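You operate a simulated robot arm through the tools that you are given. There is no shell and no other tool. Be economical: measure what you need, move in short steps, check, and stop when the job is done.

You are at the controls of a simulated robot arm. One attempt, no reset.

JOB
Put things in order on the dining table. At the end: the clear sugar shaker stands where the green glass bottle stood; the white milk carton from the dining table stands where the clear sugar shaker stood; the teal ring stands on top of the blue cool pack; the green glass bottle stands where the teal ring stood; whatever was shut is shut again. Leave all else as you found it, and nothing knocked over.

The check looks at the end state, three seconds after you hand in, the way a careful person would. Anything else that was tipped, shoved, dropped, spilled or broken makes it a failure.

ROBOT AND FRAMES
A 6-joint arm with a two-finger parallel gripper, fixed in place. Base frame: the origin is at the foot of the arm, x ahead of it, y to its left, z up; the work surface is at about z = 0. Readings come in cm, degrees, newtons and seconds.
With the tool pointing down near the work surface it reaches from about 18 to 46 cm from the base axis. Its first joint turns from -70.0 to 70.0 degrees. Payload 1.9 kg.
The TCP is the grasp point between the finger pads, 2.3 cm short of the fingertips. In the tool frame z runs along the fingers and y along their closing line. Largest opening 9.4 cm; finger width 3.8, thickness 1; the body of the gripper, 5.4 by 9.6 cm, starts 3.9 cm behind the TCP.
Orientation is that of the tool frame in the base frame, as a unit quaternion [x, y, z, w]. With the fingers straight down and closing along the base's y, the tool's x points along the base's -x, its y along +y and its z along -z.

CONTROLS
- The arm moves only by the tool send_rows. Its argument "increments" is a list of rows, each an object (a shift or turn left out is 0, a gripper value left out holds the last) with "delta_pos": the shift along the tool's x, y, z in cm, a list of three; "dr": the turn, a rotation vector about the tool's x, y, z in degrees, a list of three; "gripper": the finger opening in cm, from 0 to 9.4. In form: [{"delta_pos": [x, y, z], "dr": [rx, ry, rz], "gripper": gripper}, ...]. A call has 1 to 12 rows; each row is the pose to reach, as a shift and turn from the pose commanded when the call began, along the tool's axes at that moment. Rows are played at 5 a second. More than 5 cm and 8.6 degrees between two rows, or a gripper value outside its range, and nothing of the call is played. Where a pose cannot be reached the arm comes as near as it can. A force on the tool above 40 N (or 10 N above the force at the start of the call, whichever is more), or a blocked arm, ends the call early, and 0.2 s more pass. Each finger travels about 10.8 cm/s and halts on what it meets, pressing with about 35 N; the grip force reading is that of the motor and also rises with nothing between the fingers. The clock runs only during rows and for 0.2 s after the last one: add rows that repeat a pose to give the fingers time. It gives the time, the measured TCP pose, the force on the tool (base axes), the opening and the grip force at its end, in the units of the frame above (readings bear some noise).
- Cameras (640 x 400 px; columns grow to the right, rows downward): "scene" is fixed at [5.93, 31.15, 43.08]; the picture's right is [-0.76, -0.65, 0.00], its down [-0.33, 0.39, -0.86] and it looks along [0.56, -0.65, -0.51] (base axes); focal length 214 px, centre (320, 200). "wrist" rides on the gripper at [-3.9, 0, -4.4] in the tool frame; the picture's right is [0.00, -1.00, 0.00], its down [0.97, 0.00, -0.24] and it looks along [0.24, 0.00, 0.97] (tool axes); focal length 218 px, centre (320, 200).
- grab_frame(camera): a new picture of that camera. The clock stands still meanwhile.
- point_at(camera, pixels): for up to 12 pixels [column, row] of the newest picture of that camera ("zoom" is the newest enlarged one), the place [x, y, z] in the base frame of the surface seen there, good to about 0.2 cm. The clock stands still meanwhile.
- zoom(camera, box): a new picture of the part [left, top, right, bottom] of that camera's present view, enlarged. The clock stands still meanwhile.
- hand_in(): hands the job in; it is judged then, once.

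Go step by step. Measure first, check grasps and placings, and put right what went wrong. The budget is 80 turns and 38 pictures, counting those below and the enlarged ones. Unless the task says otherwise, let go and move clear before handing in, and close with one line.

The tools are called after "Emit:" as a command line: name --argument value ..., lists and objects as JSON in quotes. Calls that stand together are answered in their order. send_rows: Moves the arm, as the interface text tells. Its arguments: {"type":"object","properties":{"increments":{"type":"array","items":{"type":"object","properties":{"delta_pos":{"type":"array","items":{"type":"number"}},"dr":{"type":"array","items":{"type":"number"}},"gripper":{"type":"number"}}}}},"required":["increments"]} The other tools are called the same way: grab_frame (camera) takes a picture; point_at (camera, pixels) gives the place of the surface under pixels of a picture; zoom (camera, box) takes an enlarged picture of a part of a camera's view; hand_in () hands the job in.

At the start:

```text
time: 0.0
tool_pos: [32.99, -1.45, 34.55]
tcp_rot: [0.0, 1.0, 0.0, 0.0]
ft_force: [0.7, 0.1, -0.3]
gripper_width: 9.39
finger_force: 0.1
```

scene: 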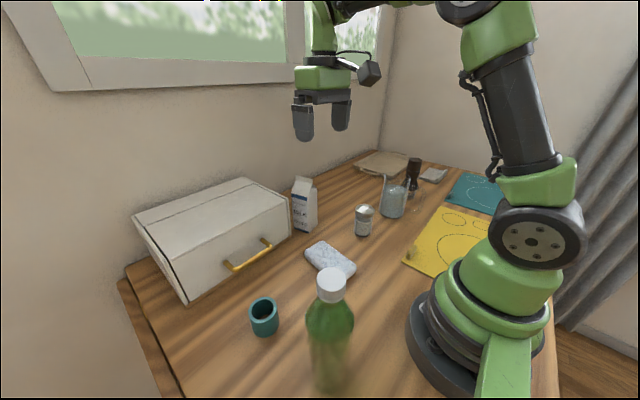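
wrist: 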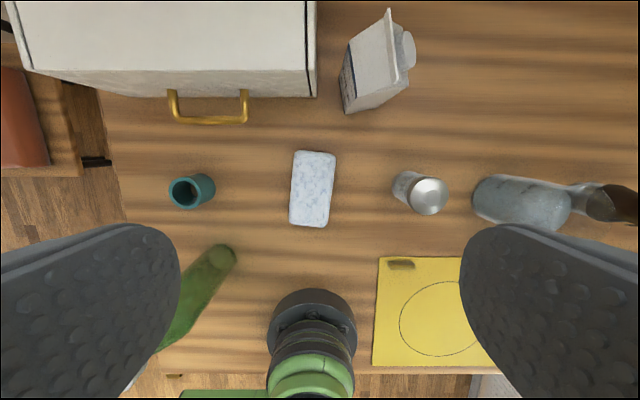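

The scene shows the shaker near (364,220), carton (304,204), ring (264,316), bottle (330,325) and a speckled pack (330,260). I'll look closer and measure first.

Emit:
zoom --camera "scene" --box '[220, 160, 420, 285]'

Emit:
point_at --camera "scene" --pixels '[[330, 278], [331, 310], [264, 303], [264, 328], [330, 256], [364, 209], [363, 228], [304, 182], [304, 212], [393, 200], [330, 360], [250, 258]]'

Emit:
point_at --camera "wrist" --pixels '[[429, 196], [405, 185], [312, 188], [187, 192], [207, 187], [222, 258], [296, 155], [333, 155], [327, 223], [291, 220], [375, 60], [390, 15]]'

```text
3.20 times, centred on (320, 222) of scene
```

zoom: 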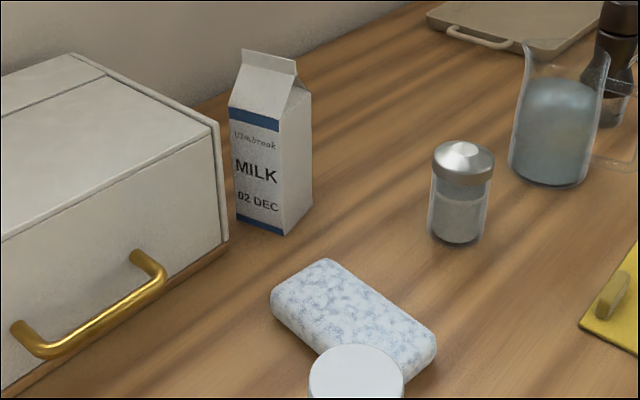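

```text
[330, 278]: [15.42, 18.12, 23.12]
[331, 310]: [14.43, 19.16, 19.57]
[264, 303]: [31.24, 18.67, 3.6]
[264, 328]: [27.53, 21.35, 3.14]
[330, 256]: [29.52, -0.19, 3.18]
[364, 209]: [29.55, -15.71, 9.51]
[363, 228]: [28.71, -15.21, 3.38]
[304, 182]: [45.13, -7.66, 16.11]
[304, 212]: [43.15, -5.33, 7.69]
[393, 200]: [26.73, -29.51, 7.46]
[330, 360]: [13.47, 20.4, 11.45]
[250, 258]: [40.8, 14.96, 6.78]
```

```text
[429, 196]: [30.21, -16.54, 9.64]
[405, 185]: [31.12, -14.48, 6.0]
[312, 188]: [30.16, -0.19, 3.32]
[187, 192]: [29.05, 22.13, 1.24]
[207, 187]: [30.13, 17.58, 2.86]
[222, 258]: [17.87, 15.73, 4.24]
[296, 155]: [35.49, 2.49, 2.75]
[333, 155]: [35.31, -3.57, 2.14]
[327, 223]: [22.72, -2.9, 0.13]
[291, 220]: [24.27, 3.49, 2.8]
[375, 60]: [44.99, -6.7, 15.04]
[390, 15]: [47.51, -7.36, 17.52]
```

The pack at wrist (312,188) is pale with blue mottling; I check its colour, the ring and the cabinet more closely.

Emit:
zoom --camera "wrist" --box '[150, 130, 350, 255]'

Emit:
zoom --camera "scene" --box '[120, 170, 360, 320]'

Emit:
zoom --camera "scene" --box '[340, 140, 540, 265]'

```text
3.20 times, centred on (250, 192) of wrist
```

zoom: 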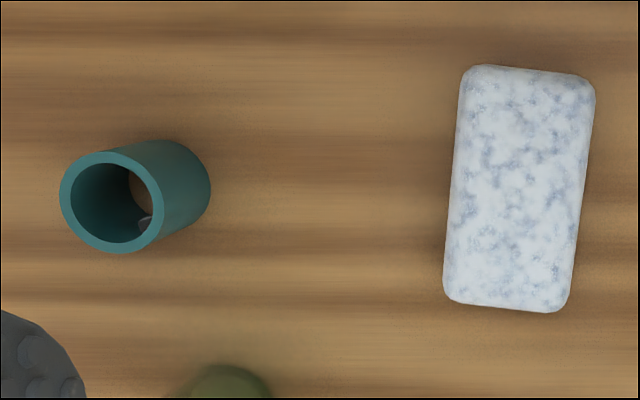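

```text
2.67 times, centred on (240, 245) of scene
```

zoom: 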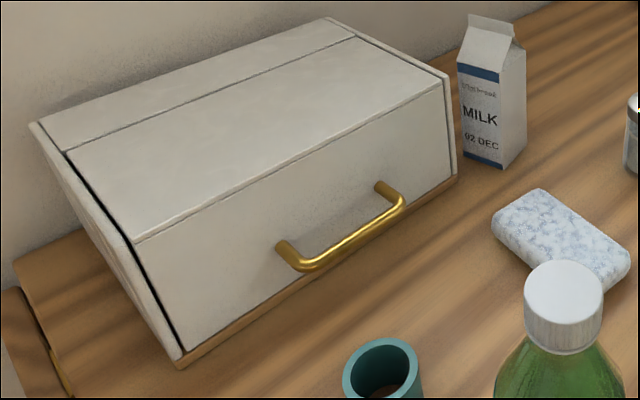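

```text
3.20 times, centred on (440, 202) of scene
```

zoom: 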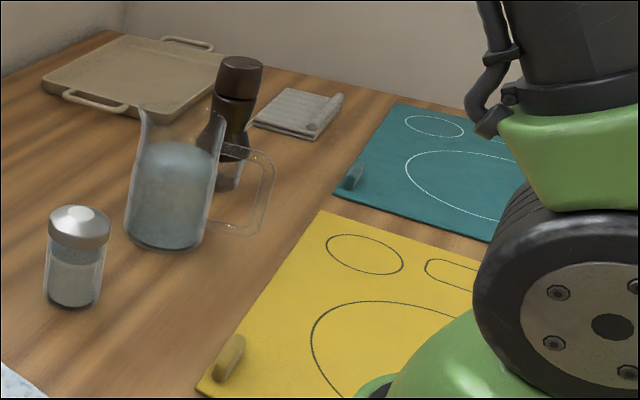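

The pack is a white/blue mottled rounded block, the only cool-pack-like thing in view. I move above the ring at about (29.7, 20) for a top view.

Emit:
send_rows --increments '[{"delta_pos": [0.7, 4.5, 1.5]}, {"delta_pos": [1.4, 9, 3]}, {"delta_pos": [2.1, 13.5, 5]}, {"delta_pos": [2.8, 18, 7]}, {"delta_pos": [3.5, 21, 10]}, {"delta_pos": [3.5, 21.5, 14]}, {"delta_pos": [3.5, 21.5, 18]}, {"delta_pos": [3.5, 21.5, 18]}]'

Emit:
grab_frame --camera "wrist"

Emit:
grab_frame --camera "scene"

```text
time: 1.8
tool_pos: [29.49, 19.94, 16.67]
tcp_rot: [-0.001, 1.0, 0.0, 0.0]
ft_force: [-0.2, -0.2, -0.7]
gripper_width: 9.38
finger_force: 0.1
```

```text
31 pictures are left
```

wrist: 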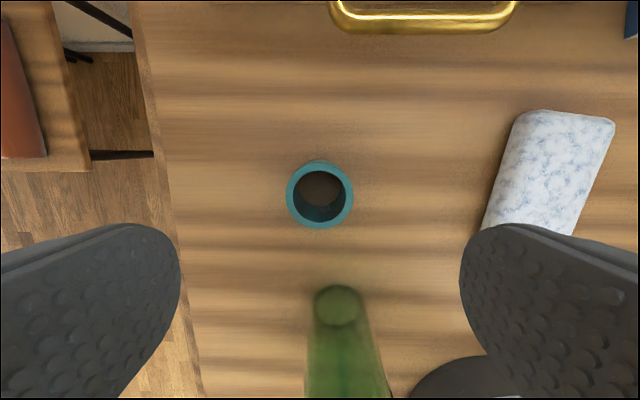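

```text
30 pictures are left
```

scene: 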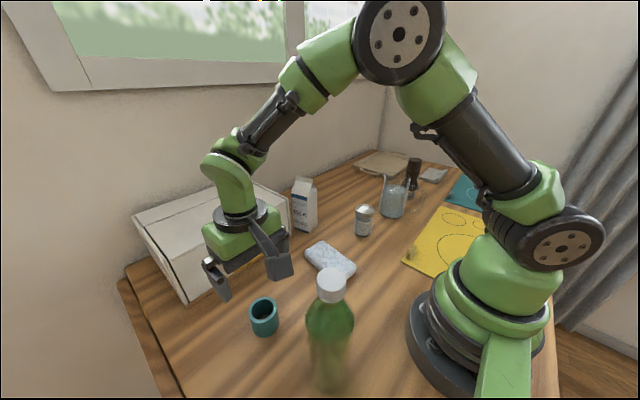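

The ring is at wrist (320,194) with open floor visible; the bottle base at (337,305). I measure both and the handle and pack edges.

Emit:
point_at --camera "wrist" --pixels '[[291, 195], [350, 195], [320, 165], [320, 225], [320, 185], [337, 290], [316, 300], [358, 300], [350, 10], [510, 10], [570, 170], [250, 250]]'

```text
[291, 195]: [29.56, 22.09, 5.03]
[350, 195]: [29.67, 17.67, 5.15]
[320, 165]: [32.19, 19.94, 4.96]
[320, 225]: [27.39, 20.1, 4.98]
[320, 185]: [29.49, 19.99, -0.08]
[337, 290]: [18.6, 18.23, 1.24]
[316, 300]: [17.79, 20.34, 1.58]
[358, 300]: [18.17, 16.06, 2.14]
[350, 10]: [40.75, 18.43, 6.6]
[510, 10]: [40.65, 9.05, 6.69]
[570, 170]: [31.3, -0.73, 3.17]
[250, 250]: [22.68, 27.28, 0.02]
```

Ring centre (29.75, 19.9), outer about 4.8, height 5. I go down and grip it at z 3.5.

Emit:
send_rows --increments '[{"delta_pos": [-0.2, 0, 4]}, {"delta_pos": [-0.2, 0, 8]}, {"delta_pos": [-0.2, 0, 11]}, {"delta_pos": [-0.2, 0, 13.1]}, {"delta_pos": [-0.2, 0, 13.1]}, {"delta_pos": [-0.2, 0, 13.1], "gripper": 3.8}, {"delta_pos": [-0.2, 0, 13.1], "gripper": 3.8}, {"delta_pos": [-0.2, 0, 13.1], "gripper": 3.8}, {"delta_pos": [-0.2, 0, 13.1], "gripper": 3.8}]'

```text
time: 3.8
tool_pos: [29.86, 19.97, 3.38]
tcp_rot: [0.0, 1.0, 0.001, -0.001]
ft_force: [0.3, 0.1, 0.0]
gripper_width: 4.97
finger_force: 35.0
```

Gripped at width 4.97. Lift and carry over the pack centre (29.6, -0.2), then check.

Emit:
send_rows --increments '[{"delta_pos": [0, 0, -3]}, {"delta_pos": [0, 0, -7]}, {"delta_pos": [0, -4, -7]}, {"delta_pos": [0, -8.5, -7]}, {"delta_pos": [0, -13, -7]}, {"delta_pos": [0, -17, -7]}, {"delta_pos": [0.2, -20.1, -7]}, {"delta_pos": [0.2, -20.1, -7]}]'

Emit:
grab_frame --camera "wrist"

Emit:
grab_frame --camera "scene"

```text
time: 5.6
tool_pos: [29.38, 0.08, 10.47]
tcp_rot: [-0.001, 1.0, 0.0, 0.0]
ft_force: [-0.3, -0.9, 0.7]
gripper_width: 5.0
finger_force: 34.8
```

```text
29 pictures are left
```

wrist: 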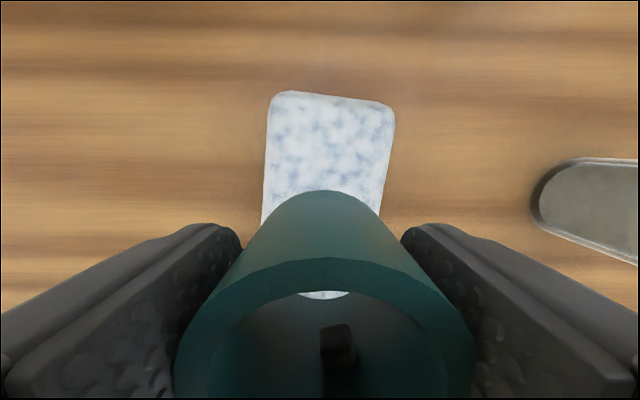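

```text
28 pictures are left
```

scene: 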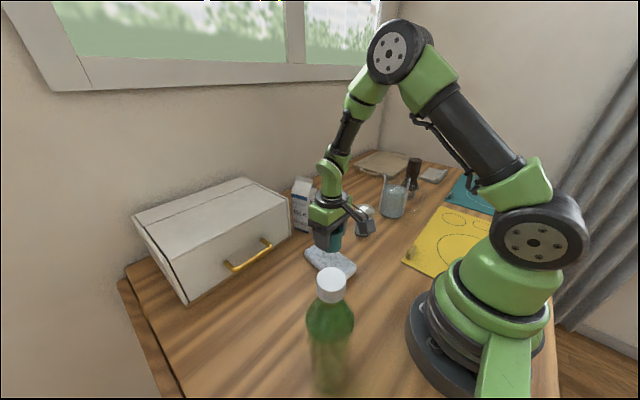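

The pack's marbling is plainly blue-white at (330,145), so it is aligned; but a dark block shows inside the ring at (337,345). I check what that is.

Emit:
point_at --camera "wrist" --pixels '[[337, 345], [337, 330], [337, 385], [325, 296], [300, 345], [275, 105], [390, 115], [262, 220], [380, 220], [330, 275]]'

Emit:
zoom --camera "wrist" --box '[240, 270, 420, 400]'

```text
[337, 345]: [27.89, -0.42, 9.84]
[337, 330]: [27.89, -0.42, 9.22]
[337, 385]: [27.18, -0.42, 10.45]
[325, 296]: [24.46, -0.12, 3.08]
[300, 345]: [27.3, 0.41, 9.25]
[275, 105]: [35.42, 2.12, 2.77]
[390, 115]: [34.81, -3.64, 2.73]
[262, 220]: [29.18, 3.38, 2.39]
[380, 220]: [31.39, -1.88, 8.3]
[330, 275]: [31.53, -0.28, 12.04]
```

```text
3.08 times, centred on (330, 335) of wrist
```

zoom: 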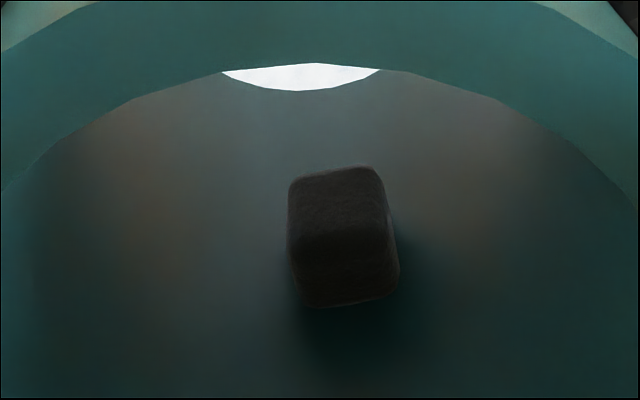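

The block is a small stub fixed inside the ring. I lower the ring onto the pack gently.

Emit:
send_rows --increments '[{"delta_pos": [-0.1, -0.1, 2]}, {"delta_pos": [-0.1, -0.1, 3.2]}, {"delta_pos": [-0.1, -0.1, 3.5]}, {"delta_pos": [-0.1, -0.1, 3.7]}, {"delta_pos": [-0.1, -0.1, 3.8]}, {"delta_pos": [-0.1, -0.1, 3.8]}]'

```text
time: 7.0
tool_pos: [29.64, -0.1, 6.64]
tcp_rot: [-0.001, 1.0, 0.0, -0.001]
ft_force: [0.2, 0.0, 0.3]
gripper_width: 4.97
finger_force: 35.4
```

Emit:
send_rows --increments '[{"delta_pos": [0, 0, 0.1]}, {"delta_pos": [0, 0, 0.2]}, {"delta_pos": [0, 0, 0.3]}, {"delta_pos": [0, 0, 0.3]}]'

```text
time: 8.0
tool_pos: [29.73, -0.2, 6.34]
tcp_rot: [0.0, 1.0, 0.0, 0.002]
ft_force: [-8.0, 5.8, 25.6]
gripper_width: 5.02
finger_force: 35.6
```

Contact (Fz 25.6). I back off 0.2 and release, then rise.

Emit:
send_rows --increments '[{"delta_pos": [0, 0, -0.2]}, {"delta_pos": [0, 0, -0.2], "gripper": 6}, {"delta_pos": [0, 0, -0.2], "gripper": 7}, {"delta_pos": [0, 0, -0.2], "gripper": 7}, {"delta_pos": [0, 0, -3], "gripper": 7}, {"delta_pos": [0, 0, -7], "gripper": 7}, {"delta_pos": [0, 0, -11.5], "gripper": 7}, {"delta_pos": [0, 0, -16], "gripper": 7}, {"delta_pos": [0, 0, -20], "gripper": 7}, {"delta_pos": [0, 0, -24], "gripper": 7}]'

Emit:
grab_frame --camera "wrist"

Emit:
zoom --camera "scene" --box '[240, 160, 440, 400]'

```text
time: 10.2
tool_pos: [29.68, -0.3, 30.32]
tcp_rot: [0.0, 1.0, 0.0, -0.001]
ft_force: [0.4, -0.2, 0.2]
gripper_width: 6.97
finger_force: 0.0
```

```text
26 pictures are left
```

wrist: 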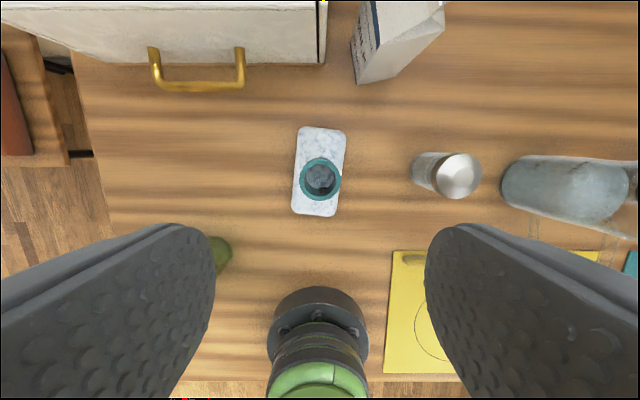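

```text
1.67 times, centred on (340, 280) of scene
```

zoom: 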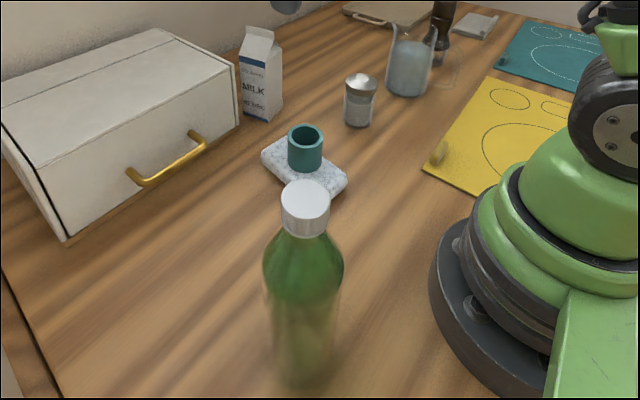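

The ring stands on the pack. Now I measure the bottle's cap and body in the zoom.

Emit:
point_at --camera "zoom" --pixels '[[306, 198], [284, 199], [327, 199], [306, 182], [306, 217], [306, 230], [266, 275], [341, 275], [304, 300], [358, 85], [360, 105], [302, 165]]'

Emit:
point_at --camera "wrist" --pixels '[[222, 240], [228, 262], [460, 178], [428, 165], [415, 175], [374, 75], [400, 30], [360, 80], [388, 80], [440, 10], [320, 160], [503, 185]]'

```text
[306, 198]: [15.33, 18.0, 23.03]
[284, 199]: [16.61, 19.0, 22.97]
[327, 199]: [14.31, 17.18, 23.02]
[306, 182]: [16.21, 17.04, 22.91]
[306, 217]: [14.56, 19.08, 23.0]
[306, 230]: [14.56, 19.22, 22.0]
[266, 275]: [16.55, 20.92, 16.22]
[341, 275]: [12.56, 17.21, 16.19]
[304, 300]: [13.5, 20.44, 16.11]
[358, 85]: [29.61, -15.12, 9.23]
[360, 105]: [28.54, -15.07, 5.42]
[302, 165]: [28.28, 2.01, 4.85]
```

```text
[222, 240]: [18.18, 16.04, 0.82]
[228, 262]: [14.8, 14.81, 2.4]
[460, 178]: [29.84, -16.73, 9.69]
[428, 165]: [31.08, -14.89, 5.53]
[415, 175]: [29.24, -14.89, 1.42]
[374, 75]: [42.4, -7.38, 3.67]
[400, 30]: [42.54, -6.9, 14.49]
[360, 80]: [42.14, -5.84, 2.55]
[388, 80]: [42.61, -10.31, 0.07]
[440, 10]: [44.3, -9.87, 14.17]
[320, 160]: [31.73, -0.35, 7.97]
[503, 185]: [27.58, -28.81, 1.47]
```

Cap centre (15.4, 18.05), top z 23, diameter about 3. I move above it at z 30.

Emit:
send_rows --increments '[{"delta_pos": [1.5, 4, 0], "gripper": 8}, {"delta_pos": [4, 8, 0]}, {"delta_pos": [7, 12, 0]}, {"delta_pos": [10.5, 15.5, 0]}, {"delta_pos": [14.3, 18.35, 0]}, {"delta_pos": [14.3, 18.35, 0]}]'

Emit:
grab_frame --camera "scene"

```text
time: 11.6
tool_pos: [15.07, 17.92, 30.14]
tcp_rot: [0.0, 1.0, 0.0, 0.0]
ft_force: [0.0, -0.1, -0.3]
gripper_width: 7.99
finger_force: 0.1
```

```text
24 pictures are left
```

scene: 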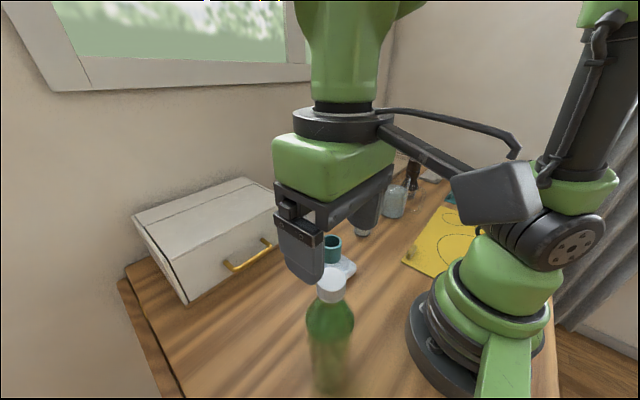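

Positions look right above the cap; descend to z 21.3 and grip.

Emit:
send_rows --increments '[{"delta_pos": [-0.1, 0.05, 3.5]}, {"delta_pos": [-0.1, 0.05, 6.5]}, {"delta_pos": [-0.1, 0.05, 8.8]}, {"delta_pos": [-0.1, 0.05, 8.8]}, {"delta_pos": [-0.1, 0.05, 8.8], "gripper": 2}, {"delta_pos": [-0.1, 0.05, 8.8], "gripper": 2}, {"delta_pos": [-0.1, 0.05, 8.8], "gripper": 2}, {"delta_pos": [-0.1, 0.05, 8.8], "gripper": 2}]'

```text
time: 13.4
tool_pos: [15.25, 18.09, 21.42]
tcp_rot: [-0.001, 1.0, 0.0, 0.0]
ft_force: [-0.6, -2.1, 10.4]
gripper_width: 3.52
finger_force: 34.5
```

Gripped cap at 3.52. Lift a few cm and look.

Emit:
send_rows --increments '[{"delta_pos": [0, 0, -1]}, {"delta_pos": [0, 0, -2.5]}, {"delta_pos": [0, 0, -4]}, {"delta_pos": [0, 0, -4]}]'

Emit:
grab_frame --camera "scene"

```text
time: 14.4
tool_pos: [15.57, 18.25, 25.45]
tcp_rot: [-0.001, 1.0, 0.0, 0.0]
ft_force: [1.0, 0.7, -3.0]
gripper_width: 3.33
finger_force: 34.7
```

```text
23 pictures are left
```

scene: 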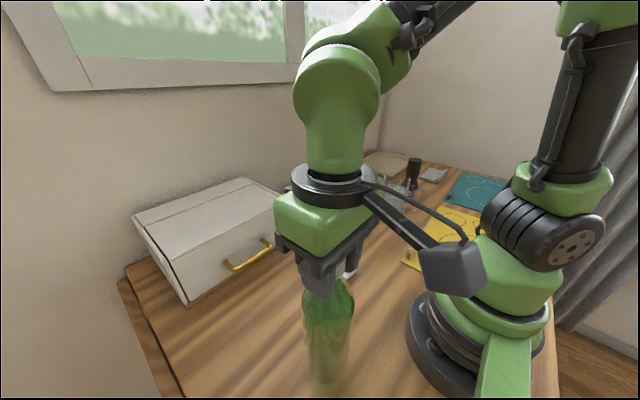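

The bottle hangs from the gripper (Fz -3). Carry to the ring's old spot (29.75, 19.9).

Emit:
send_rows --increments '[{"delta_pos": [-3, 0.4, 0]}, {"delta_pos": [-6.5, 0.8, 0]}, {"delta_pos": [-10, 1.2, 0]}, {"delta_pos": [-13, 1.6, 0]}, {"delta_pos": [-14.4, 1.8, 0]}, {"delta_pos": [-14.4, 1.8, 0]}, {"delta_pos": [-14.4, 1.8, 0]}]'

Emit:
grab_frame --camera "scene"

```text
time: 16.0
tool_pos: [29.76, 20.21, 25.38]
tcp_rot: [-0.001, 1.0, 0.0, -0.001]
ft_force: [-0.3, -0.1, -2.3]
gripper_width: 3.27
finger_force: 34.8
```

```text
22 pictures are left
```

scene: 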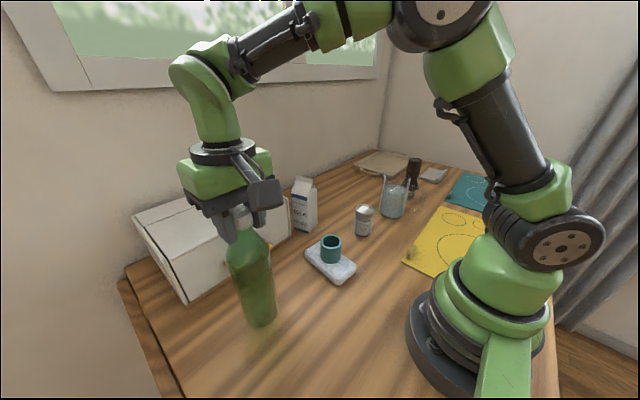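

The bottle hangs upright (col 263 base, 243 top as expected). Lower to the table.

Emit:
send_rows --increments '[{"delta_pos": [0, -0.1, 2]}, {"delta_pos": [0, -0.1, 3.2]}, {"delta_pos": [0, -0.1, 3.7]}, {"delta_pos": [0, -0.1, 3.85]}, {"delta_pos": [0, -0.1, 3.95]}, {"delta_pos": [0, -0.1, 3.95]}]'

```text
time: 17.4
tool_pos: [29.89, 20.03, 21.7]
tcp_rot: [-0.001, 1.0, 0.001, 0.002]
ft_force: [-6.5, -4.2, 39.0]
gripper_width: 3.31
finger_force: 35.0
```

Table contact (39 N). Ease up 0.25, open, check, then rise.

Emit:
send_rows --increments '[{"delta_pos": [0, 0, -0.15]}, {"delta_pos": [0, 0, -0.25]}, {"delta_pos": [0, 0, -0.25]}]'

```text
time: 18.2
tool_pos: [29.78, 19.9, 21.76]
tcp_rot: [0.0, 1.0, 0.0, -0.001]
ft_force: [0.6, 0.9, 0.0]
gripper_width: 3.3
finger_force: 34.9
```

Emit:
send_rows --increments '[{"delta_pos": [0, 0, 0], "gripper": 4}, {"delta_pos": [0, 0, 0], "gripper": 5.5}, {"delta_pos": [0, 0, 0], "gripper": 7}, {"delta_pos": [0, 0, -3]}, {"delta_pos": [0, 0, -6]}, {"delta_pos": [0, 0, -9]}, {"delta_pos": [0, -4, -9]}, {"delta_pos": [0, -9, -9]}, {"delta_pos": [0, -14, -9]}, {"delta_pos": [0, -18, -6]}]'

Emit:
grab_frame --camera "scene"

```text
time: 20.4
tool_pos: [29.8, 1.75, 27.66]
tcp_rot: [0.0, 1.0, 0.0, 0.001]
ft_force: [1.0, -1.1, -0.2]
gripper_width: 7.01
finger_force: 0.1
```

```text
21 pictures are left
```

scene: 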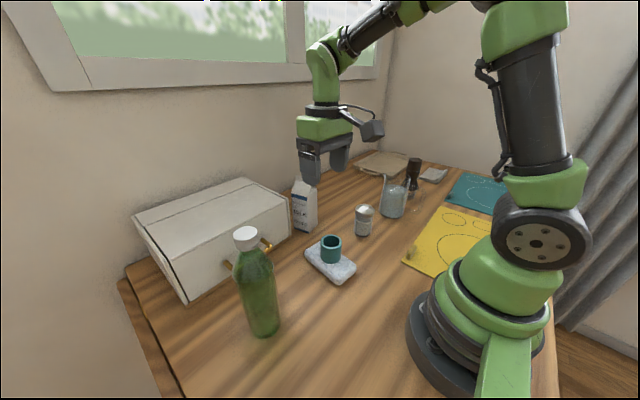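

Bottle stands at the ring's spot. I verify its cap and move above the shaker at (29.9, -16.7).

Emit:
point_at --camera "scene" --pixels '[[246, 234], [246, 227], [240, 290], [273, 290], [258, 300]]'

Emit:
send_rows --increments '[{"delta_pos": [0, -4.5, 1]}, {"delta_pos": [0, -9, 3]}, {"delta_pos": [0, -13.5, 5]}, {"delta_pos": [0, -18.3, 6.5], "gripper": 9.3}, {"delta_pos": [0, -18.3, 9]}, {"delta_pos": [0, -18.3, 9]}]'

Emit:
grab_frame --camera "wrist"

```text
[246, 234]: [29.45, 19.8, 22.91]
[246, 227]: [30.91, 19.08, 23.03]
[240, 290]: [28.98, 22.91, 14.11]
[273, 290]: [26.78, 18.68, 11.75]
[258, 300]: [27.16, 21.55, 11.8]
```

```text
refused: row 4 steps farther than a row can; nothing moved
```

```text
20 pictures are left
```

wrist: 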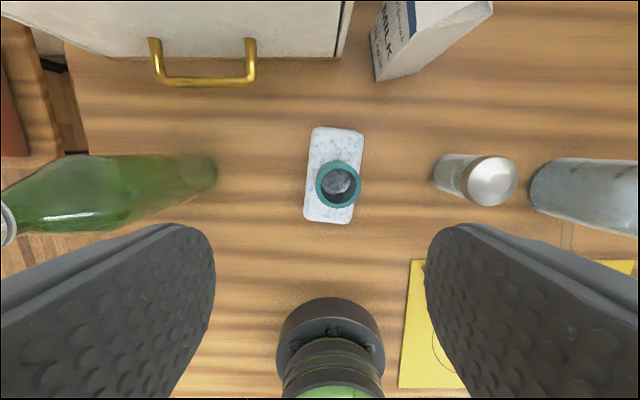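

Bottle cap at about (29.7, 19.8): good. The move was refused for a too-long step; I resend it finer.

Emit:
send_rows --increments '[{"delta_pos": [0, -4.5, 1]}, {"delta_pos": [0, -9, 3]}, {"delta_pos": [0, -13.5, 4.5]}, {"delta_pos": [0, -17, 6], "gripper": 9.3}, {"delta_pos": [0, -18.4, 9]}, {"delta_pos": [0, -18.4, 9]}]'

Emit:
grab_frame --camera "wrist"

```text
time: 21.8
tool_pos: [29.82, -16.27, 18.71]
tcp_rot: [0.0, 1.0, 0.0, 0.0]
ft_force: [0.1, 0.1, 0.0]
gripper_width: 9.29
finger_force: 0.1
```

```text
19 pictures are left
```

wrist: 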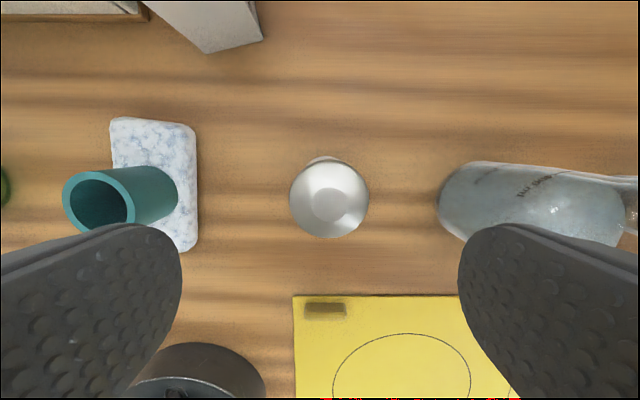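

Emit:
point_at --camera "wrist" --pixels '[[292, 200], [366, 200], [329, 167], [329, 234], [329, 203], [323, 157], [440, 200], [207, 52], [262, 38], [180, 200], [330, 298]]'

```text
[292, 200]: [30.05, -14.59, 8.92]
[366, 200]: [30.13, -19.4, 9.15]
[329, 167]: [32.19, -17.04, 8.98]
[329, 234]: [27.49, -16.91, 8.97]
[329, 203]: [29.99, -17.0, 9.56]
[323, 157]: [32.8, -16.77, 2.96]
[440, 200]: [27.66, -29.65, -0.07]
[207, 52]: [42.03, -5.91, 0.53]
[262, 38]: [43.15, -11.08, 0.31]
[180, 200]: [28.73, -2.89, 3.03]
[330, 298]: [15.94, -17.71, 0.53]
```

Shaker centre (29.95, -17.0), lid 4.9 wide, top 9.6. Descend to z 6.6 and grip.

Emit:
send_rows --increments '[{"delta_pos": [-0.1, -0.5, 4]}, {"delta_pos": [-0.1, -0.5, 8]}, {"delta_pos": [-0.1, -0.5, 11]}, {"delta_pos": [-0.1, -0.5, 12.1]}, {"delta_pos": [-0.1, -0.5, 12.1], "gripper": 3.8}, {"delta_pos": [-0.1, -0.5, 12.1], "gripper": 3.8}, {"delta_pos": [-0.1, -0.5, 12.1], "gripper": 3.8}, {"delta_pos": [-0.1, -0.5, 12.1], "gripper": 3.8}]'

```text
time: 23.6
tool_pos: [29.94, -17.1, 6.81]
tcp_rot: [0.0, 1.0, 0.0, 0.0]
ft_force: [0.8, -1.0, 0.6]
gripper_width: 5.47
finger_force: 35.4
```

Gripped (5.47). Lift 12 cm and carry toward the bottle's old spot.

Emit:
send_rows --increments '[{"delta_pos": [0, 0, -2]}, {"delta_pos": [0, 0, -6]}, {"delta_pos": [0, 0, -10]}, {"delta_pos": [0, 3, -13]}, {"delta_pos": [0, 7.5, -13]}, {"delta_pos": [0, 12, -13]}, {"delta_pos": [0, 16.5, -13]}, {"delta_pos": [1.5, 21, -13]}, {"delta_pos": [4, 25, -13]}, {"delta_pos": [7, 28.5, -13]}, {"delta_pos": [10, 31.5, -13]}, {"delta_pos": [12, 33.5, -13]}]'

```text
time: 26.2
tool_pos: [18.03, 16.6, 19.75]
tcp_rot: [-0.001, 1.0, 0.0, 0.0]
ft_force: [-0.1, 0.0, -1.8]
gripper_width: 5.49
finger_force: 34.9
```

Still held (Fz -1.8). Go over (15.4, 18.05) and lower to just above the table.

Emit:
send_rows --increments '[{"delta_pos": [2.5, 1.5, 0]}, {"delta_pos": [2.5, 1.5, 4]}, {"delta_pos": [2.5, 1.5, 8]}, {"delta_pos": [2.5, 1.5, 11]}, {"delta_pos": [2.5, 1.5, 12.5]}, {"delta_pos": [2.5, 1.5, 12.5]}]'

Emit:
grab_frame --camera "scene"

```text
time: 27.6
tool_pos: [15.4, 18.09, 7.22]
tcp_rot: [0.0, 1.0, -0.001, 0.001]
ft_force: [0.9, -0.3, -2.0]
gripper_width: 5.49
finger_force: 35.2
```

```text
18 pictures are left
```

scene: 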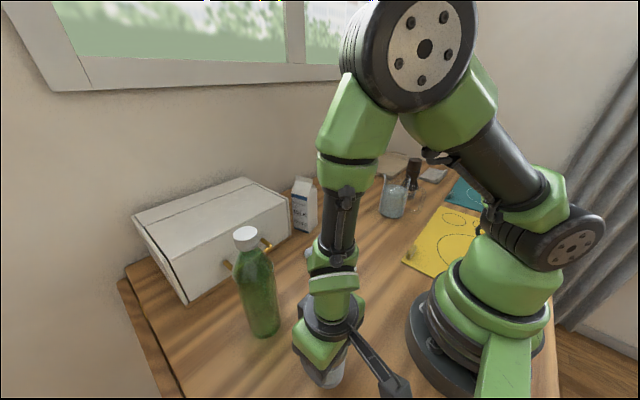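

Emit:
send_rows --increments '[{"delta_pos": [0, 0, 0.25]}, {"delta_pos": [0, 0, 0.4]}, {"delta_pos": [0, 0, 0.5]}, {"delta_pos": [0, 0, 0.6]}, {"delta_pos": [0, 0, 0.6]}]'

```text
time: 28.8
tool_pos: [15.43, 18.16, 6.67]
tcp_rot: [-0.001, 1.0, 0.0, 0.0]
ft_force: [-1.5, -6.3, 25.6]
gripper_width: 5.49
finger_force: 34.6
```

Contact with the table. Ease up, release and rise.

Emit:
send_rows --increments '[{"delta_pos": [0, 0, -0.12]}, {"delta_pos": [0, 0, -0.12], "gripper": 6.5}, {"delta_pos": [0, 0, -0.12], "gripper": 8}, {"delta_pos": [0, 0, -0.12], "gripper": 9}, {"delta_pos": [0, 0, -4]}, {"delta_pos": [0, 0, -8]}, {"delta_pos": [0, 0, -12]}, {"delta_pos": [0, 0, -16]}, {"delta_pos": [-3, -3.5, -18]}, {"delta_pos": [-6, -7, -18]}, {"delta_pos": [-9, -10.5, -18]}, {"delta_pos": [-12, -14, -18]}]'

Emit:
grab_frame --camera "scene"

```text
refused: row 9 steps farther than a row can; nothing moved
```

```text
17 pictures are left
```

scene: 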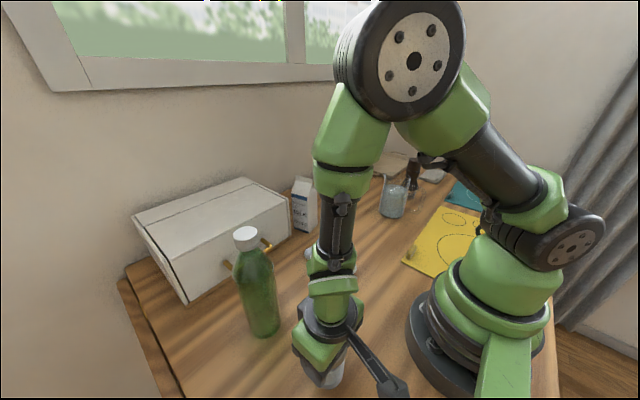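

Emit:
send_rows --increments '[{"delta_pos": [0, 0, -0.12]}, {"delta_pos": [0, 0, -0.12], "gripper": 6.5}, {"delta_pos": [0, 0, -0.12], "gripper": 8}, {"delta_pos": [0, 0, -0.12], "gripper": 9}, {"delta_pos": [0, 0, -4]}, {"delta_pos": [0, 0, -8]}, {"delta_pos": [0, 0, -12]}, {"delta_pos": [0, 0, -16]}, {"delta_pos": [-3, -3.5, -16]}, {"delta_pos": [-6, -7, -16]}, {"delta_pos": [-9, -10.5, -16]}, {"delta_pos": [-12, -14, -16]}]'

Emit:
grab_frame --camera "scene"

```text
time: 31.4
tool_pos: [27.42, 4.04, 22.65]
tcp_rot: [0.0, 1.0, 0.0, 0.0]
ft_force: [-0.8, 0.4, -0.4]
gripper_width: 8.98
finger_force: 0.0
```

```text
16 pictures are left
```

scene: 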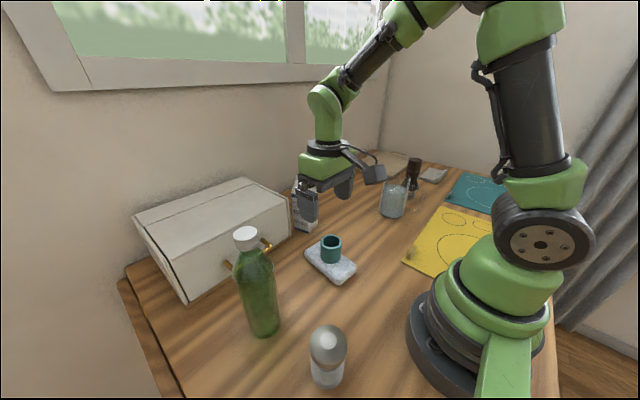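

The shaker stands upright at the bottle's old spot. Next I look at the carton from closer, moving to about (35, -8, 26).

Emit:
send_rows --increments '[{"delta_pos": [-2.5, -4, -1]}, {"delta_pos": [-5, -8, -2]}, {"delta_pos": [-7.5, -12, -3]}, {"delta_pos": [-7.5, -12, -3]}]'

Emit:
grab_frame --camera "wrist"

Emit:
point_at --camera "scene" --pixels '[[328, 342], [328, 330], [314, 352], [344, 352], [328, 372], [291, 235], [290, 205], [250, 182], [310, 225], [331, 258]]'

```text
time: 32.4
tool_pos: [35.21, -8.21, 25.78]
tcp_rot: [-0.001, 1.0, 0.0, 0.0]
ft_force: [0.2, 0.2, -0.8]
gripper_width: 9.0
finger_force: 0.0
```

```text
15 pictures are left
```

wrist: 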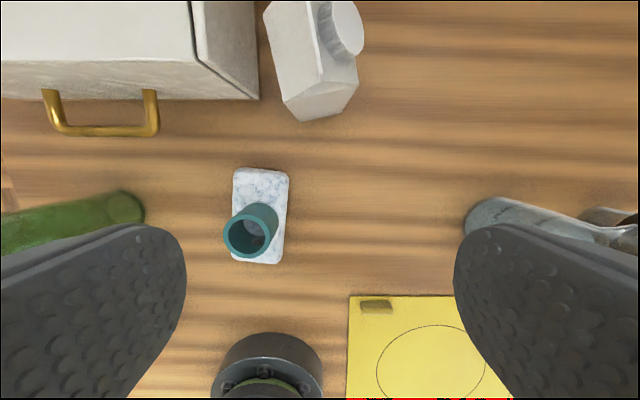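

```text
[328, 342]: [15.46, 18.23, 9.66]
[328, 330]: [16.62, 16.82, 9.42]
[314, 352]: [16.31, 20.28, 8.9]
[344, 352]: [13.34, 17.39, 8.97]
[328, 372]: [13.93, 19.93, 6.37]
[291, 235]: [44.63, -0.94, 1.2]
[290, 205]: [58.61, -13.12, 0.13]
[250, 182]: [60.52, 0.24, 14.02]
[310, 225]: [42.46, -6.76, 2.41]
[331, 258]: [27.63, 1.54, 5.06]
```

Carton top at (310,55) with a screw cap on its right slope at (345,27). I zoom and measure its corners.

Emit:
zoom --camera "wrist" --box '[180, 0, 400, 137]'

Emit:
point_at --camera "wrist" --pixels '[[300, 120], [352, 88], [285, 98], [318, 82], [357, 75], [328, 115], [348, 25], [318, 10], [270, 20], [258, 95], [255, 40], [290, 30]]'

```text
2.91 times, centred on (290, 68) of wrist
```

zoom: 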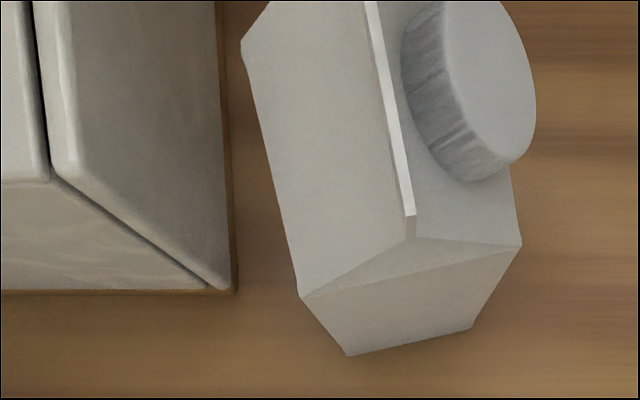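

```text
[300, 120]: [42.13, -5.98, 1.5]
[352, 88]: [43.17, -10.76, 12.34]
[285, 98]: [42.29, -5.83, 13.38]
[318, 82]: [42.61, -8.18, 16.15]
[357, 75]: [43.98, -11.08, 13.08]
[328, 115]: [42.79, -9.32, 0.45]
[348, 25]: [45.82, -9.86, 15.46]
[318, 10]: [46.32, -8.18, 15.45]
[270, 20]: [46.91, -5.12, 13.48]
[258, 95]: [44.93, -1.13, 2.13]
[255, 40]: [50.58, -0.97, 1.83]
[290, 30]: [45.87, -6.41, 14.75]
```

Carton: centre about (45.35, -7.95), yawed 12°, 5.3 wide, shoulder z 13.3, top about 17; the box side is at y -1. It's too tall to grip straight down at that reach, so I'll grip it tilted, with the camera turned to the underside: first turn about tool z by +168° in two calls.

Emit:
send_rows --increments '[{"dr": [0, 0, 7], "delta_pos": [2, 0, 0], "gripper": 9.3}, {"dr": [0, 0, 14], "delta_pos": [4, 0, 0]}, {"dr": [0, 0, 21], "delta_pos": [5, 0, 0]}, {"dr": [0, 0, 28], "delta_pos": [5, 0, 0]}, {"dr": [0, 0, 35], "delta_pos": [5, 0, 0]}, {"dr": [0, 0, 42], "delta_pos": [5, 0, 0]}, {"dr": [0, 0, 49], "delta_pos": [5, 0, 0]}, {"dr": [0, 0, 56], "delta_pos": [5, 0, 0]}, {"dr": [0, 0, 63], "delta_pos": [5, 0, 0]}, {"dr": [0, 0, 70], "delta_pos": [5, 0, 0]}, {"dr": [0, 0, 77], "delta_pos": [5, 0, 0]}, {"dr": [0, 0, 84], "delta_pos": [5, 0, 0]}]'

Emit:
send_rows --increments '[{"dr": [0, 0, 7]}, {"dr": [0, 0, 14]}, {"dr": [0, 0, 21]}, {"dr": [0, 0, 28]}, {"dr": [0, 0, 35]}, {"dr": [0, 0, 42]}, {"dr": [0, 0, 49]}, {"dr": [0, 0, 56]}, {"dr": [0, 0, 63]}, {"dr": [0, 0, 70]}, {"dr": [0, 0, 77]}, {"dr": [0, 0, 84]}]'

```text
time: 35.0
tool_pos: [29.92, -8.0, 25.69]
tcp_rot: [0.669, 0.743, 0.0, 0.0]
ft_force: [0.4, 0.8, -0.9]
gripper_width: 9.3
finger_force: 0.2
```

```text
time: 37.6
tool_pos: [30.04, -8.03, 25.59]
tcp_rot: [0.994, 0.105, 0.0, 0.0]
ft_force: [-0.9, 0.7, 0.7]
gripper_width: 9.34
finger_force: 0.1
```

Flip succeeded (tool x along (0.978, 0.208)). Now pitch forward 55°.

Emit:
send_rows --increments '[{"dr": [0, 8, 0]}, {"dr": [0, 16, 0]}, {"dr": [0, 24, 0]}, {"dr": [0, 32, 0]}, {"dr": [0, 40, 0]}, {"dr": [0, 48, 0]}, {"dr": [0, 55, 0]}, {"dr": [0, 55, 0]}]'

Emit:
grab_frame --camera "scene"

```text
time: 39.4
tool_pos: [29.93, -7.97, 25.61]
tcp_rot: [0.882, 0.092, 0.46, -0.049]
ft_force: [0.2, 0.2, 0.0]
gripper_width: 9.3
finger_force: 0.1
```

```text
13 pictures are left
```

scene: 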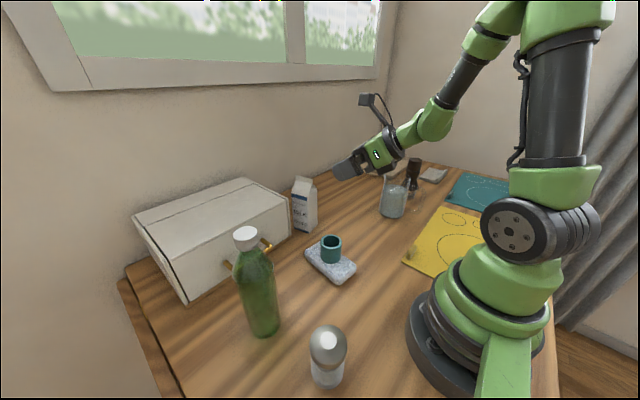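

A boxed stalk, seen at (367,100), sits on the tool's +x side, now above the hand. I measure where it is relative to the TCP.

Emit:
point_at --camera "scene" --pixels '[[366, 100], [362, 95], [371, 104], [380, 115], [345, 165], [376, 155], [390, 135], [304, 185]]'

Emit:
zoom --camera "scene" --box '[280, 80, 440, 240]'

```text
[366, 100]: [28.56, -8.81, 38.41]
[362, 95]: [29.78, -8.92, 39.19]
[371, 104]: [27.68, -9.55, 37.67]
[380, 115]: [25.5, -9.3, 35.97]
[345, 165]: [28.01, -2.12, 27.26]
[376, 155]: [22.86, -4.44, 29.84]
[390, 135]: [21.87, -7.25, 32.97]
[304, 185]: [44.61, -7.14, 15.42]
```

```text
2.50 times, centred on (360, 160) of scene
```

zoom: 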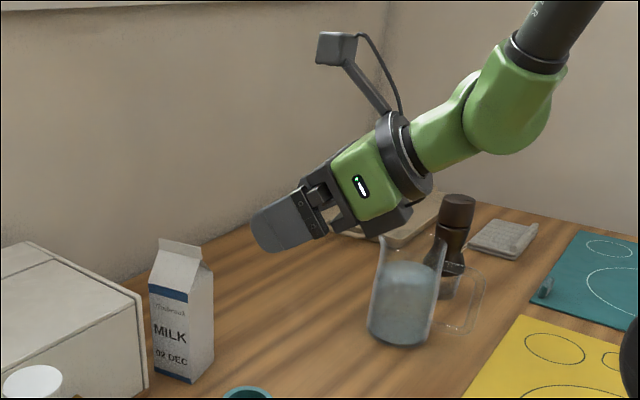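

The box sits at tool [10, 0, -8.5], so at grasp height it stays above the carton's top (z about 21 vs 17). I move to the pre-grasp 12 cm back along the tool axis.

Emit:
send_rows --increments '[{"delta_pos": [-1.6, 0.8, 2.3]}, {"delta_pos": [-3.2, 1.6, 4.6]}, {"delta_pos": [-4.9, 2.4, 7]}, {"delta_pos": [-6.5, 3.14, 9.35]}, {"delta_pos": [-6.5, 3.14, 9.35]}]'

Emit:
grab_frame --camera "wrist"

```text
time: 40.6
tool_pos: [34.58, -10.32, 14.95]
tcp_rot: [0.882, 0.092, 0.459, -0.048]
ft_force: [-0.2, -0.4, -0.1]
gripper_width: 9.31
finger_force: 0.1
```

```text
11 pictures are left
```

wrist: 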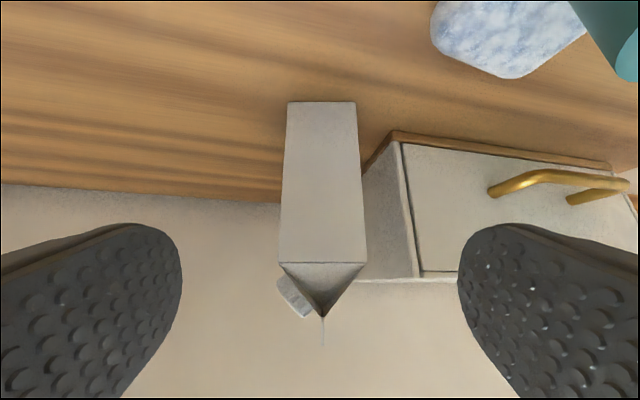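

The carton is centred between the fingers (col 322). Advance 11.5 cm along the tool axis.

Emit:
send_rows --increments '[{"delta_pos": [0, 0, 3]}, {"delta_pos": [0, 0, 6]}, {"delta_pos": [0, 0, 8.5]}, {"delta_pos": [0, 0, 10.5]}, {"delta_pos": [0, 0, 11.4]}, {"delta_pos": [0, 0, 11.4]}]'

Emit:
zoom --camera "scene" --box '[230, 80, 430, 280]'

```text
time: 42.0
tool_pos: [43.72, -8.37, 8.37]
tcp_rot: [0.882, 0.092, 0.46, -0.048]
ft_force: [0.1, -0.2, -0.6]
gripper_width: 9.31
finger_force: 0.1
```

```text
2.00 times, centred on (330, 180) of scene
```

zoom: 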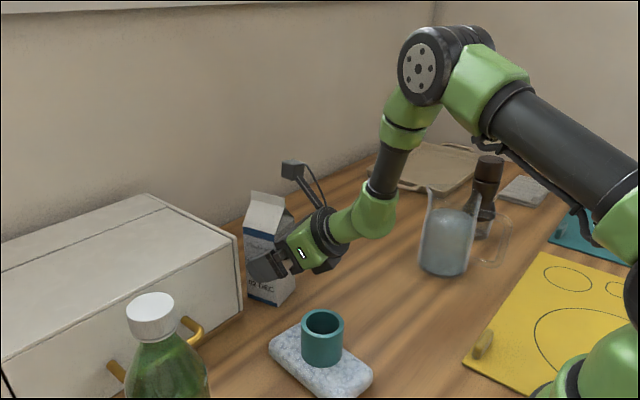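

Carton untouched and straddled. Close the gripper.

Emit:
send_rows --increments '[{"delta_pos": [0, 0, 0], "gripper": 7}, {"delta_pos": [0, 0, 0], "gripper": 6}, {"delta_pos": [0, 0, 0], "gripper": 4.5}, {"delta_pos": [0, 0, 0], "gripper": 4.5}, {"delta_pos": [0, 0, 0], "gripper": 4.5}]'

```text
time: 43.2
tool_pos: [43.72, -8.44, 8.33]
tcp_rot: [0.882, 0.093, 0.459, -0.048]
ft_force: [1.2, 0.1, -0.3]
gripper_width: 5.76
finger_force: 34.9
```

Gripped (5.76). Lift 4 cm straight up and look.

Emit:
send_rows --increments '[{"delta_pos": [0.4, 0, -0.29]}, {"delta_pos": [1.23, 0, -0.86]}, {"delta_pos": [2.46, 0, -1.72]}, {"delta_pos": [3.7, 0, -2.6]}, {"delta_pos": [3.7, 0, -2.6]}]'

Emit:
zoom --camera "scene" --box '[230, 80, 430, 280]'

```text
time: 44.4
tool_pos: [43.62, -8.29, 12.82]
tcp_rot: [0.882, 0.092, 0.459, -0.048]
ft_force: [-0.4, -0.3, -3.6]
gripper_width: 5.79
finger_force: 34.9
```

```text
2.00 times, centred on (330, 180) of scene
```

zoom: 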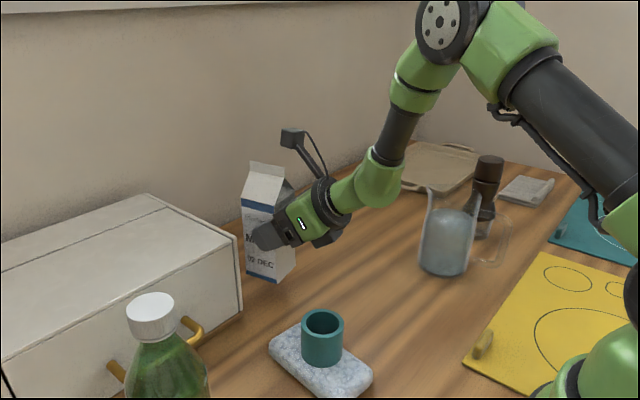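

Carton hangs upright. Carry it horizontally by (-15.4, -9.05) to the shaker's old spot.

Emit:
send_rows --increments '[{"delta_pos": [-1.62, 0.94, -2.31]}, {"delta_pos": [-3.24, 1.88, -4.62]}, {"delta_pos": [-4.86, 2.83, -6.94]}, {"delta_pos": [-6.48, 3.77, -9.25]}, {"delta_pos": [-8.1, 4.71, -11.56]}, {"delta_pos": [-9.72, 5.65, -13.87]}, {"delta_pos": [-9.72, 5.65, -13.87]}]'

Emit:
zoom --camera "scene" --box '[270, 80, 470, 280]'

```text
time: 46.0
tool_pos: [28.18, -17.35, 12.94]
tcp_rot: [0.882, 0.093, 0.459, -0.048]
ft_force: [0.3, -0.1, -3.4]
gripper_width: 5.81
finger_force: 35.0
```

```text
2.00 times, centred on (370, 180) of scene
```

zoom: 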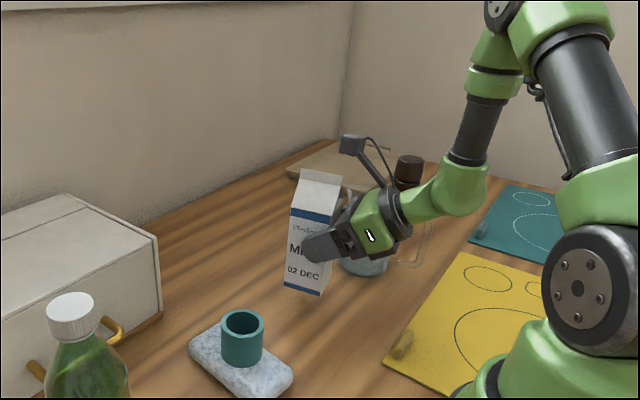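

Correctly over the spot. Lower straight down about 4.5 cm, slowly at the end.

Emit:
send_rows --increments '[{"delta_pos": [-1.23, 0, 0.86]}, {"delta_pos": [-2.46, 0, 1.72]}, {"delta_pos": [-3.28, 0, 2.3]}, {"delta_pos": [-3.44, 0, 2.41]}, {"delta_pos": [-3.56, 0, 2.5]}, {"delta_pos": [-3.65, 0, 2.56]}, {"delta_pos": [-3.65, 0, 2.56]}]'

```text
time: 47.6
tool_pos: [28.17, -17.38, 8.58]
tcp_rot: [0.882, 0.093, 0.46, -0.048]
ft_force: [-0.5, -0.7, -3.6]
gripper_width: 5.79
finger_force: 34.1
```

Emit:
send_rows --increments '[{"delta_pos": [-0.08, 0, 0.06]}, {"delta_pos": [-0.16, 0, 0.115]}, {"delta_pos": [-0.24, 0, 0.17]}, {"delta_pos": [-0.3, 0, 0.21]}, {"delta_pos": [-0.3, 0, 0.21]}]'

```text
time: 48.8
tool_pos: [28.34, -17.37, 8.04]
tcp_rot: [0.881, 0.094, 0.461, -0.049]
ft_force: [-2.5, 8.8, 33.2]
gripper_width: 5.78
finger_force: 35.0
```

Contact. Ease up 0.2, and check the force before releasing.

Emit:
send_rows --increments '[{"delta_pos": [0.1, 0, -0.07]}, {"delta_pos": [0.15, 0, -0.1]}, {"delta_pos": [0.15, 0, -0.1]}]'

```text
time: 49.6
tool_pos: [28.31, -17.34, 8.28]
tcp_rot: [0.882, 0.093, 0.459, -0.049]
ft_force: [0.3, -0.6, -3.2]
gripper_width: 5.79
finger_force: 35.3
```

Emit:
send_rows --increments '[{"delta_pos": [-0.04, 0, 0.03]}, {"delta_pos": [-0.07, 0, 0.05]}, {"delta_pos": [-0.07, 0, 0.05]}]'

```text
time: 50.4
tool_pos: [28.14, -17.37, 8.16]
tcp_rot: [0.882, 0.092, 0.459, -0.048]
ft_force: [0.3, -0.5, -3.8]
gripper_width: 5.8
finger_force: 35.1
```

Emit:
send_rows --increments '[{"delta_pos": [-0.04, 0, 0.03]}, {"delta_pos": [-0.06, 0, 0.04]}, {"delta_pos": [-0.06, 0, 0.04]}]'

```text
time: 51.2
tool_pos: [28.19, -17.38, 8.16]
tcp_rot: [0.882, 0.092, 0.459, -0.048]
ft_force: [0.7, 0.1, -2.8]
gripper_width: 5.79
finger_force: 35.1
```

The gap is under a millimetre; release slowly and back out along the tool axis.

Emit:
send_rows --increments '[{"delta_pos": [-0.02, 0, 0.01], "gripper": 6.2}, {"delta_pos": [-0.02, 0, 0.01], "gripper": 7.5}, {"delta_pos": [-0.02, 0, 0.01], "gripper": 9.2}, {"delta_pos": [-0.02, 0, 0.01], "gripper": 9.2}]'

Emit:
zoom --camera "scene" --box '[270, 80, 470, 280]'

```text
time: 52.2
tool_pos: [28.15, -17.28, 8.1]
tcp_rot: [0.882, 0.094, 0.459, -0.049]
ft_force: [-0.7, -0.2, 0.9]
gripper_width: 9.21
finger_force: 0.1
```

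```text
2.00 times, centred on (370, 180) of scene
```

zoom: 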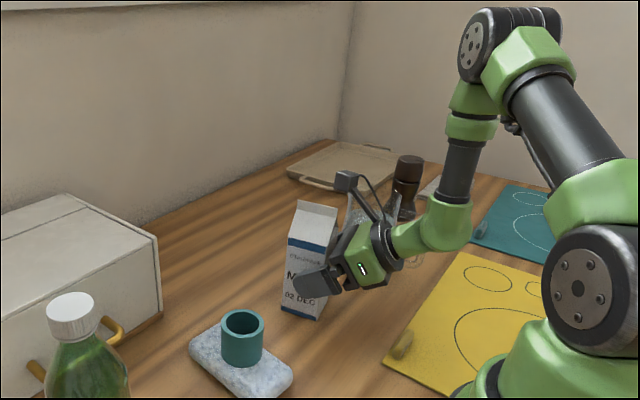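

Released and the carton stands. Back out 9 cm along the tool axis, then rise.

Emit:
send_rows --increments '[{"delta_pos": [0, 0, -2]}, {"delta_pos": [0, 0, -4]}, {"delta_pos": [0, 0, -6]}, {"delta_pos": [0, 0, -8]}, {"delta_pos": [0, 0, -9]}, {"delta_pos": [2.5, 0, -10.7]}, {"delta_pos": [5, 0, -12.4]}, {"delta_pos": [8, 0, -14.5]}, {"delta_pos": [8, 0, -14.5]}]'

Emit:
grab_frame --camera "scene"

```text
time: 54.2
tool_pos: [22.22, -18.36, 23.08]
tcp_rot: [0.882, 0.092, 0.459, -0.048]
ft_force: [0.1, 0.3, -0.1]
gripper_width: 9.2
finger_force: 0.2
out of reach, approached as far as the arm can: row 4, 5, 6, 7, 8, 9
```

```text
6 pictures are left
```

scene: 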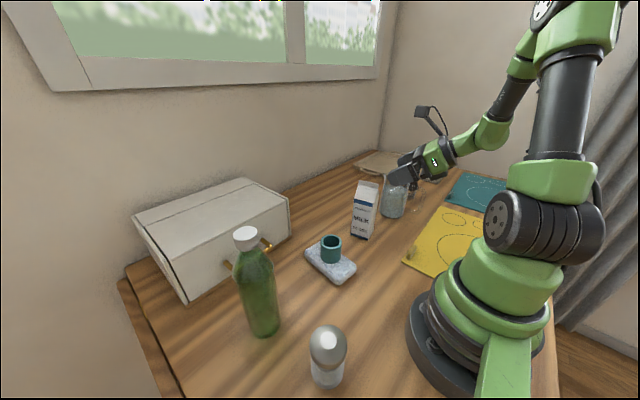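

All items stand upright. I check the carton's placement by points.

Emit:
zoom --camera "scene" --box '[290, 160, 430, 290]'

Emit:
point_at --camera "scene" --pixels '[[352, 232], [369, 239], [360, 215], [371, 190], [357, 195], [330, 237], [246, 234], [328, 342]]'

```text
3.08 times, centred on (360, 225) of scene
```

zoom: 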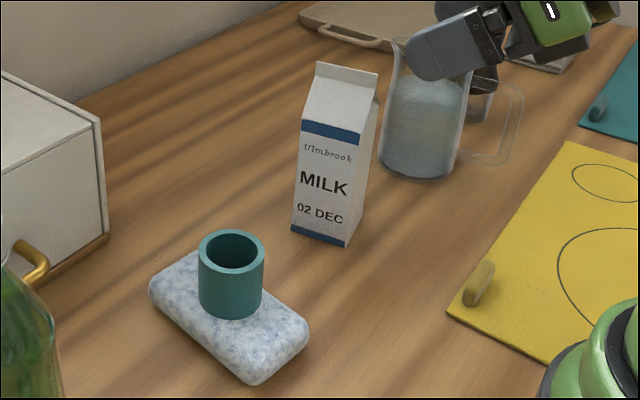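

```text
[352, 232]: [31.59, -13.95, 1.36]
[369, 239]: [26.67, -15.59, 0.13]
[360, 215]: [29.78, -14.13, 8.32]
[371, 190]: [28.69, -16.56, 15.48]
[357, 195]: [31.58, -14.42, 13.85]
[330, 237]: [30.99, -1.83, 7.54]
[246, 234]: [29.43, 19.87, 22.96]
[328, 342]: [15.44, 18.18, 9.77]
```

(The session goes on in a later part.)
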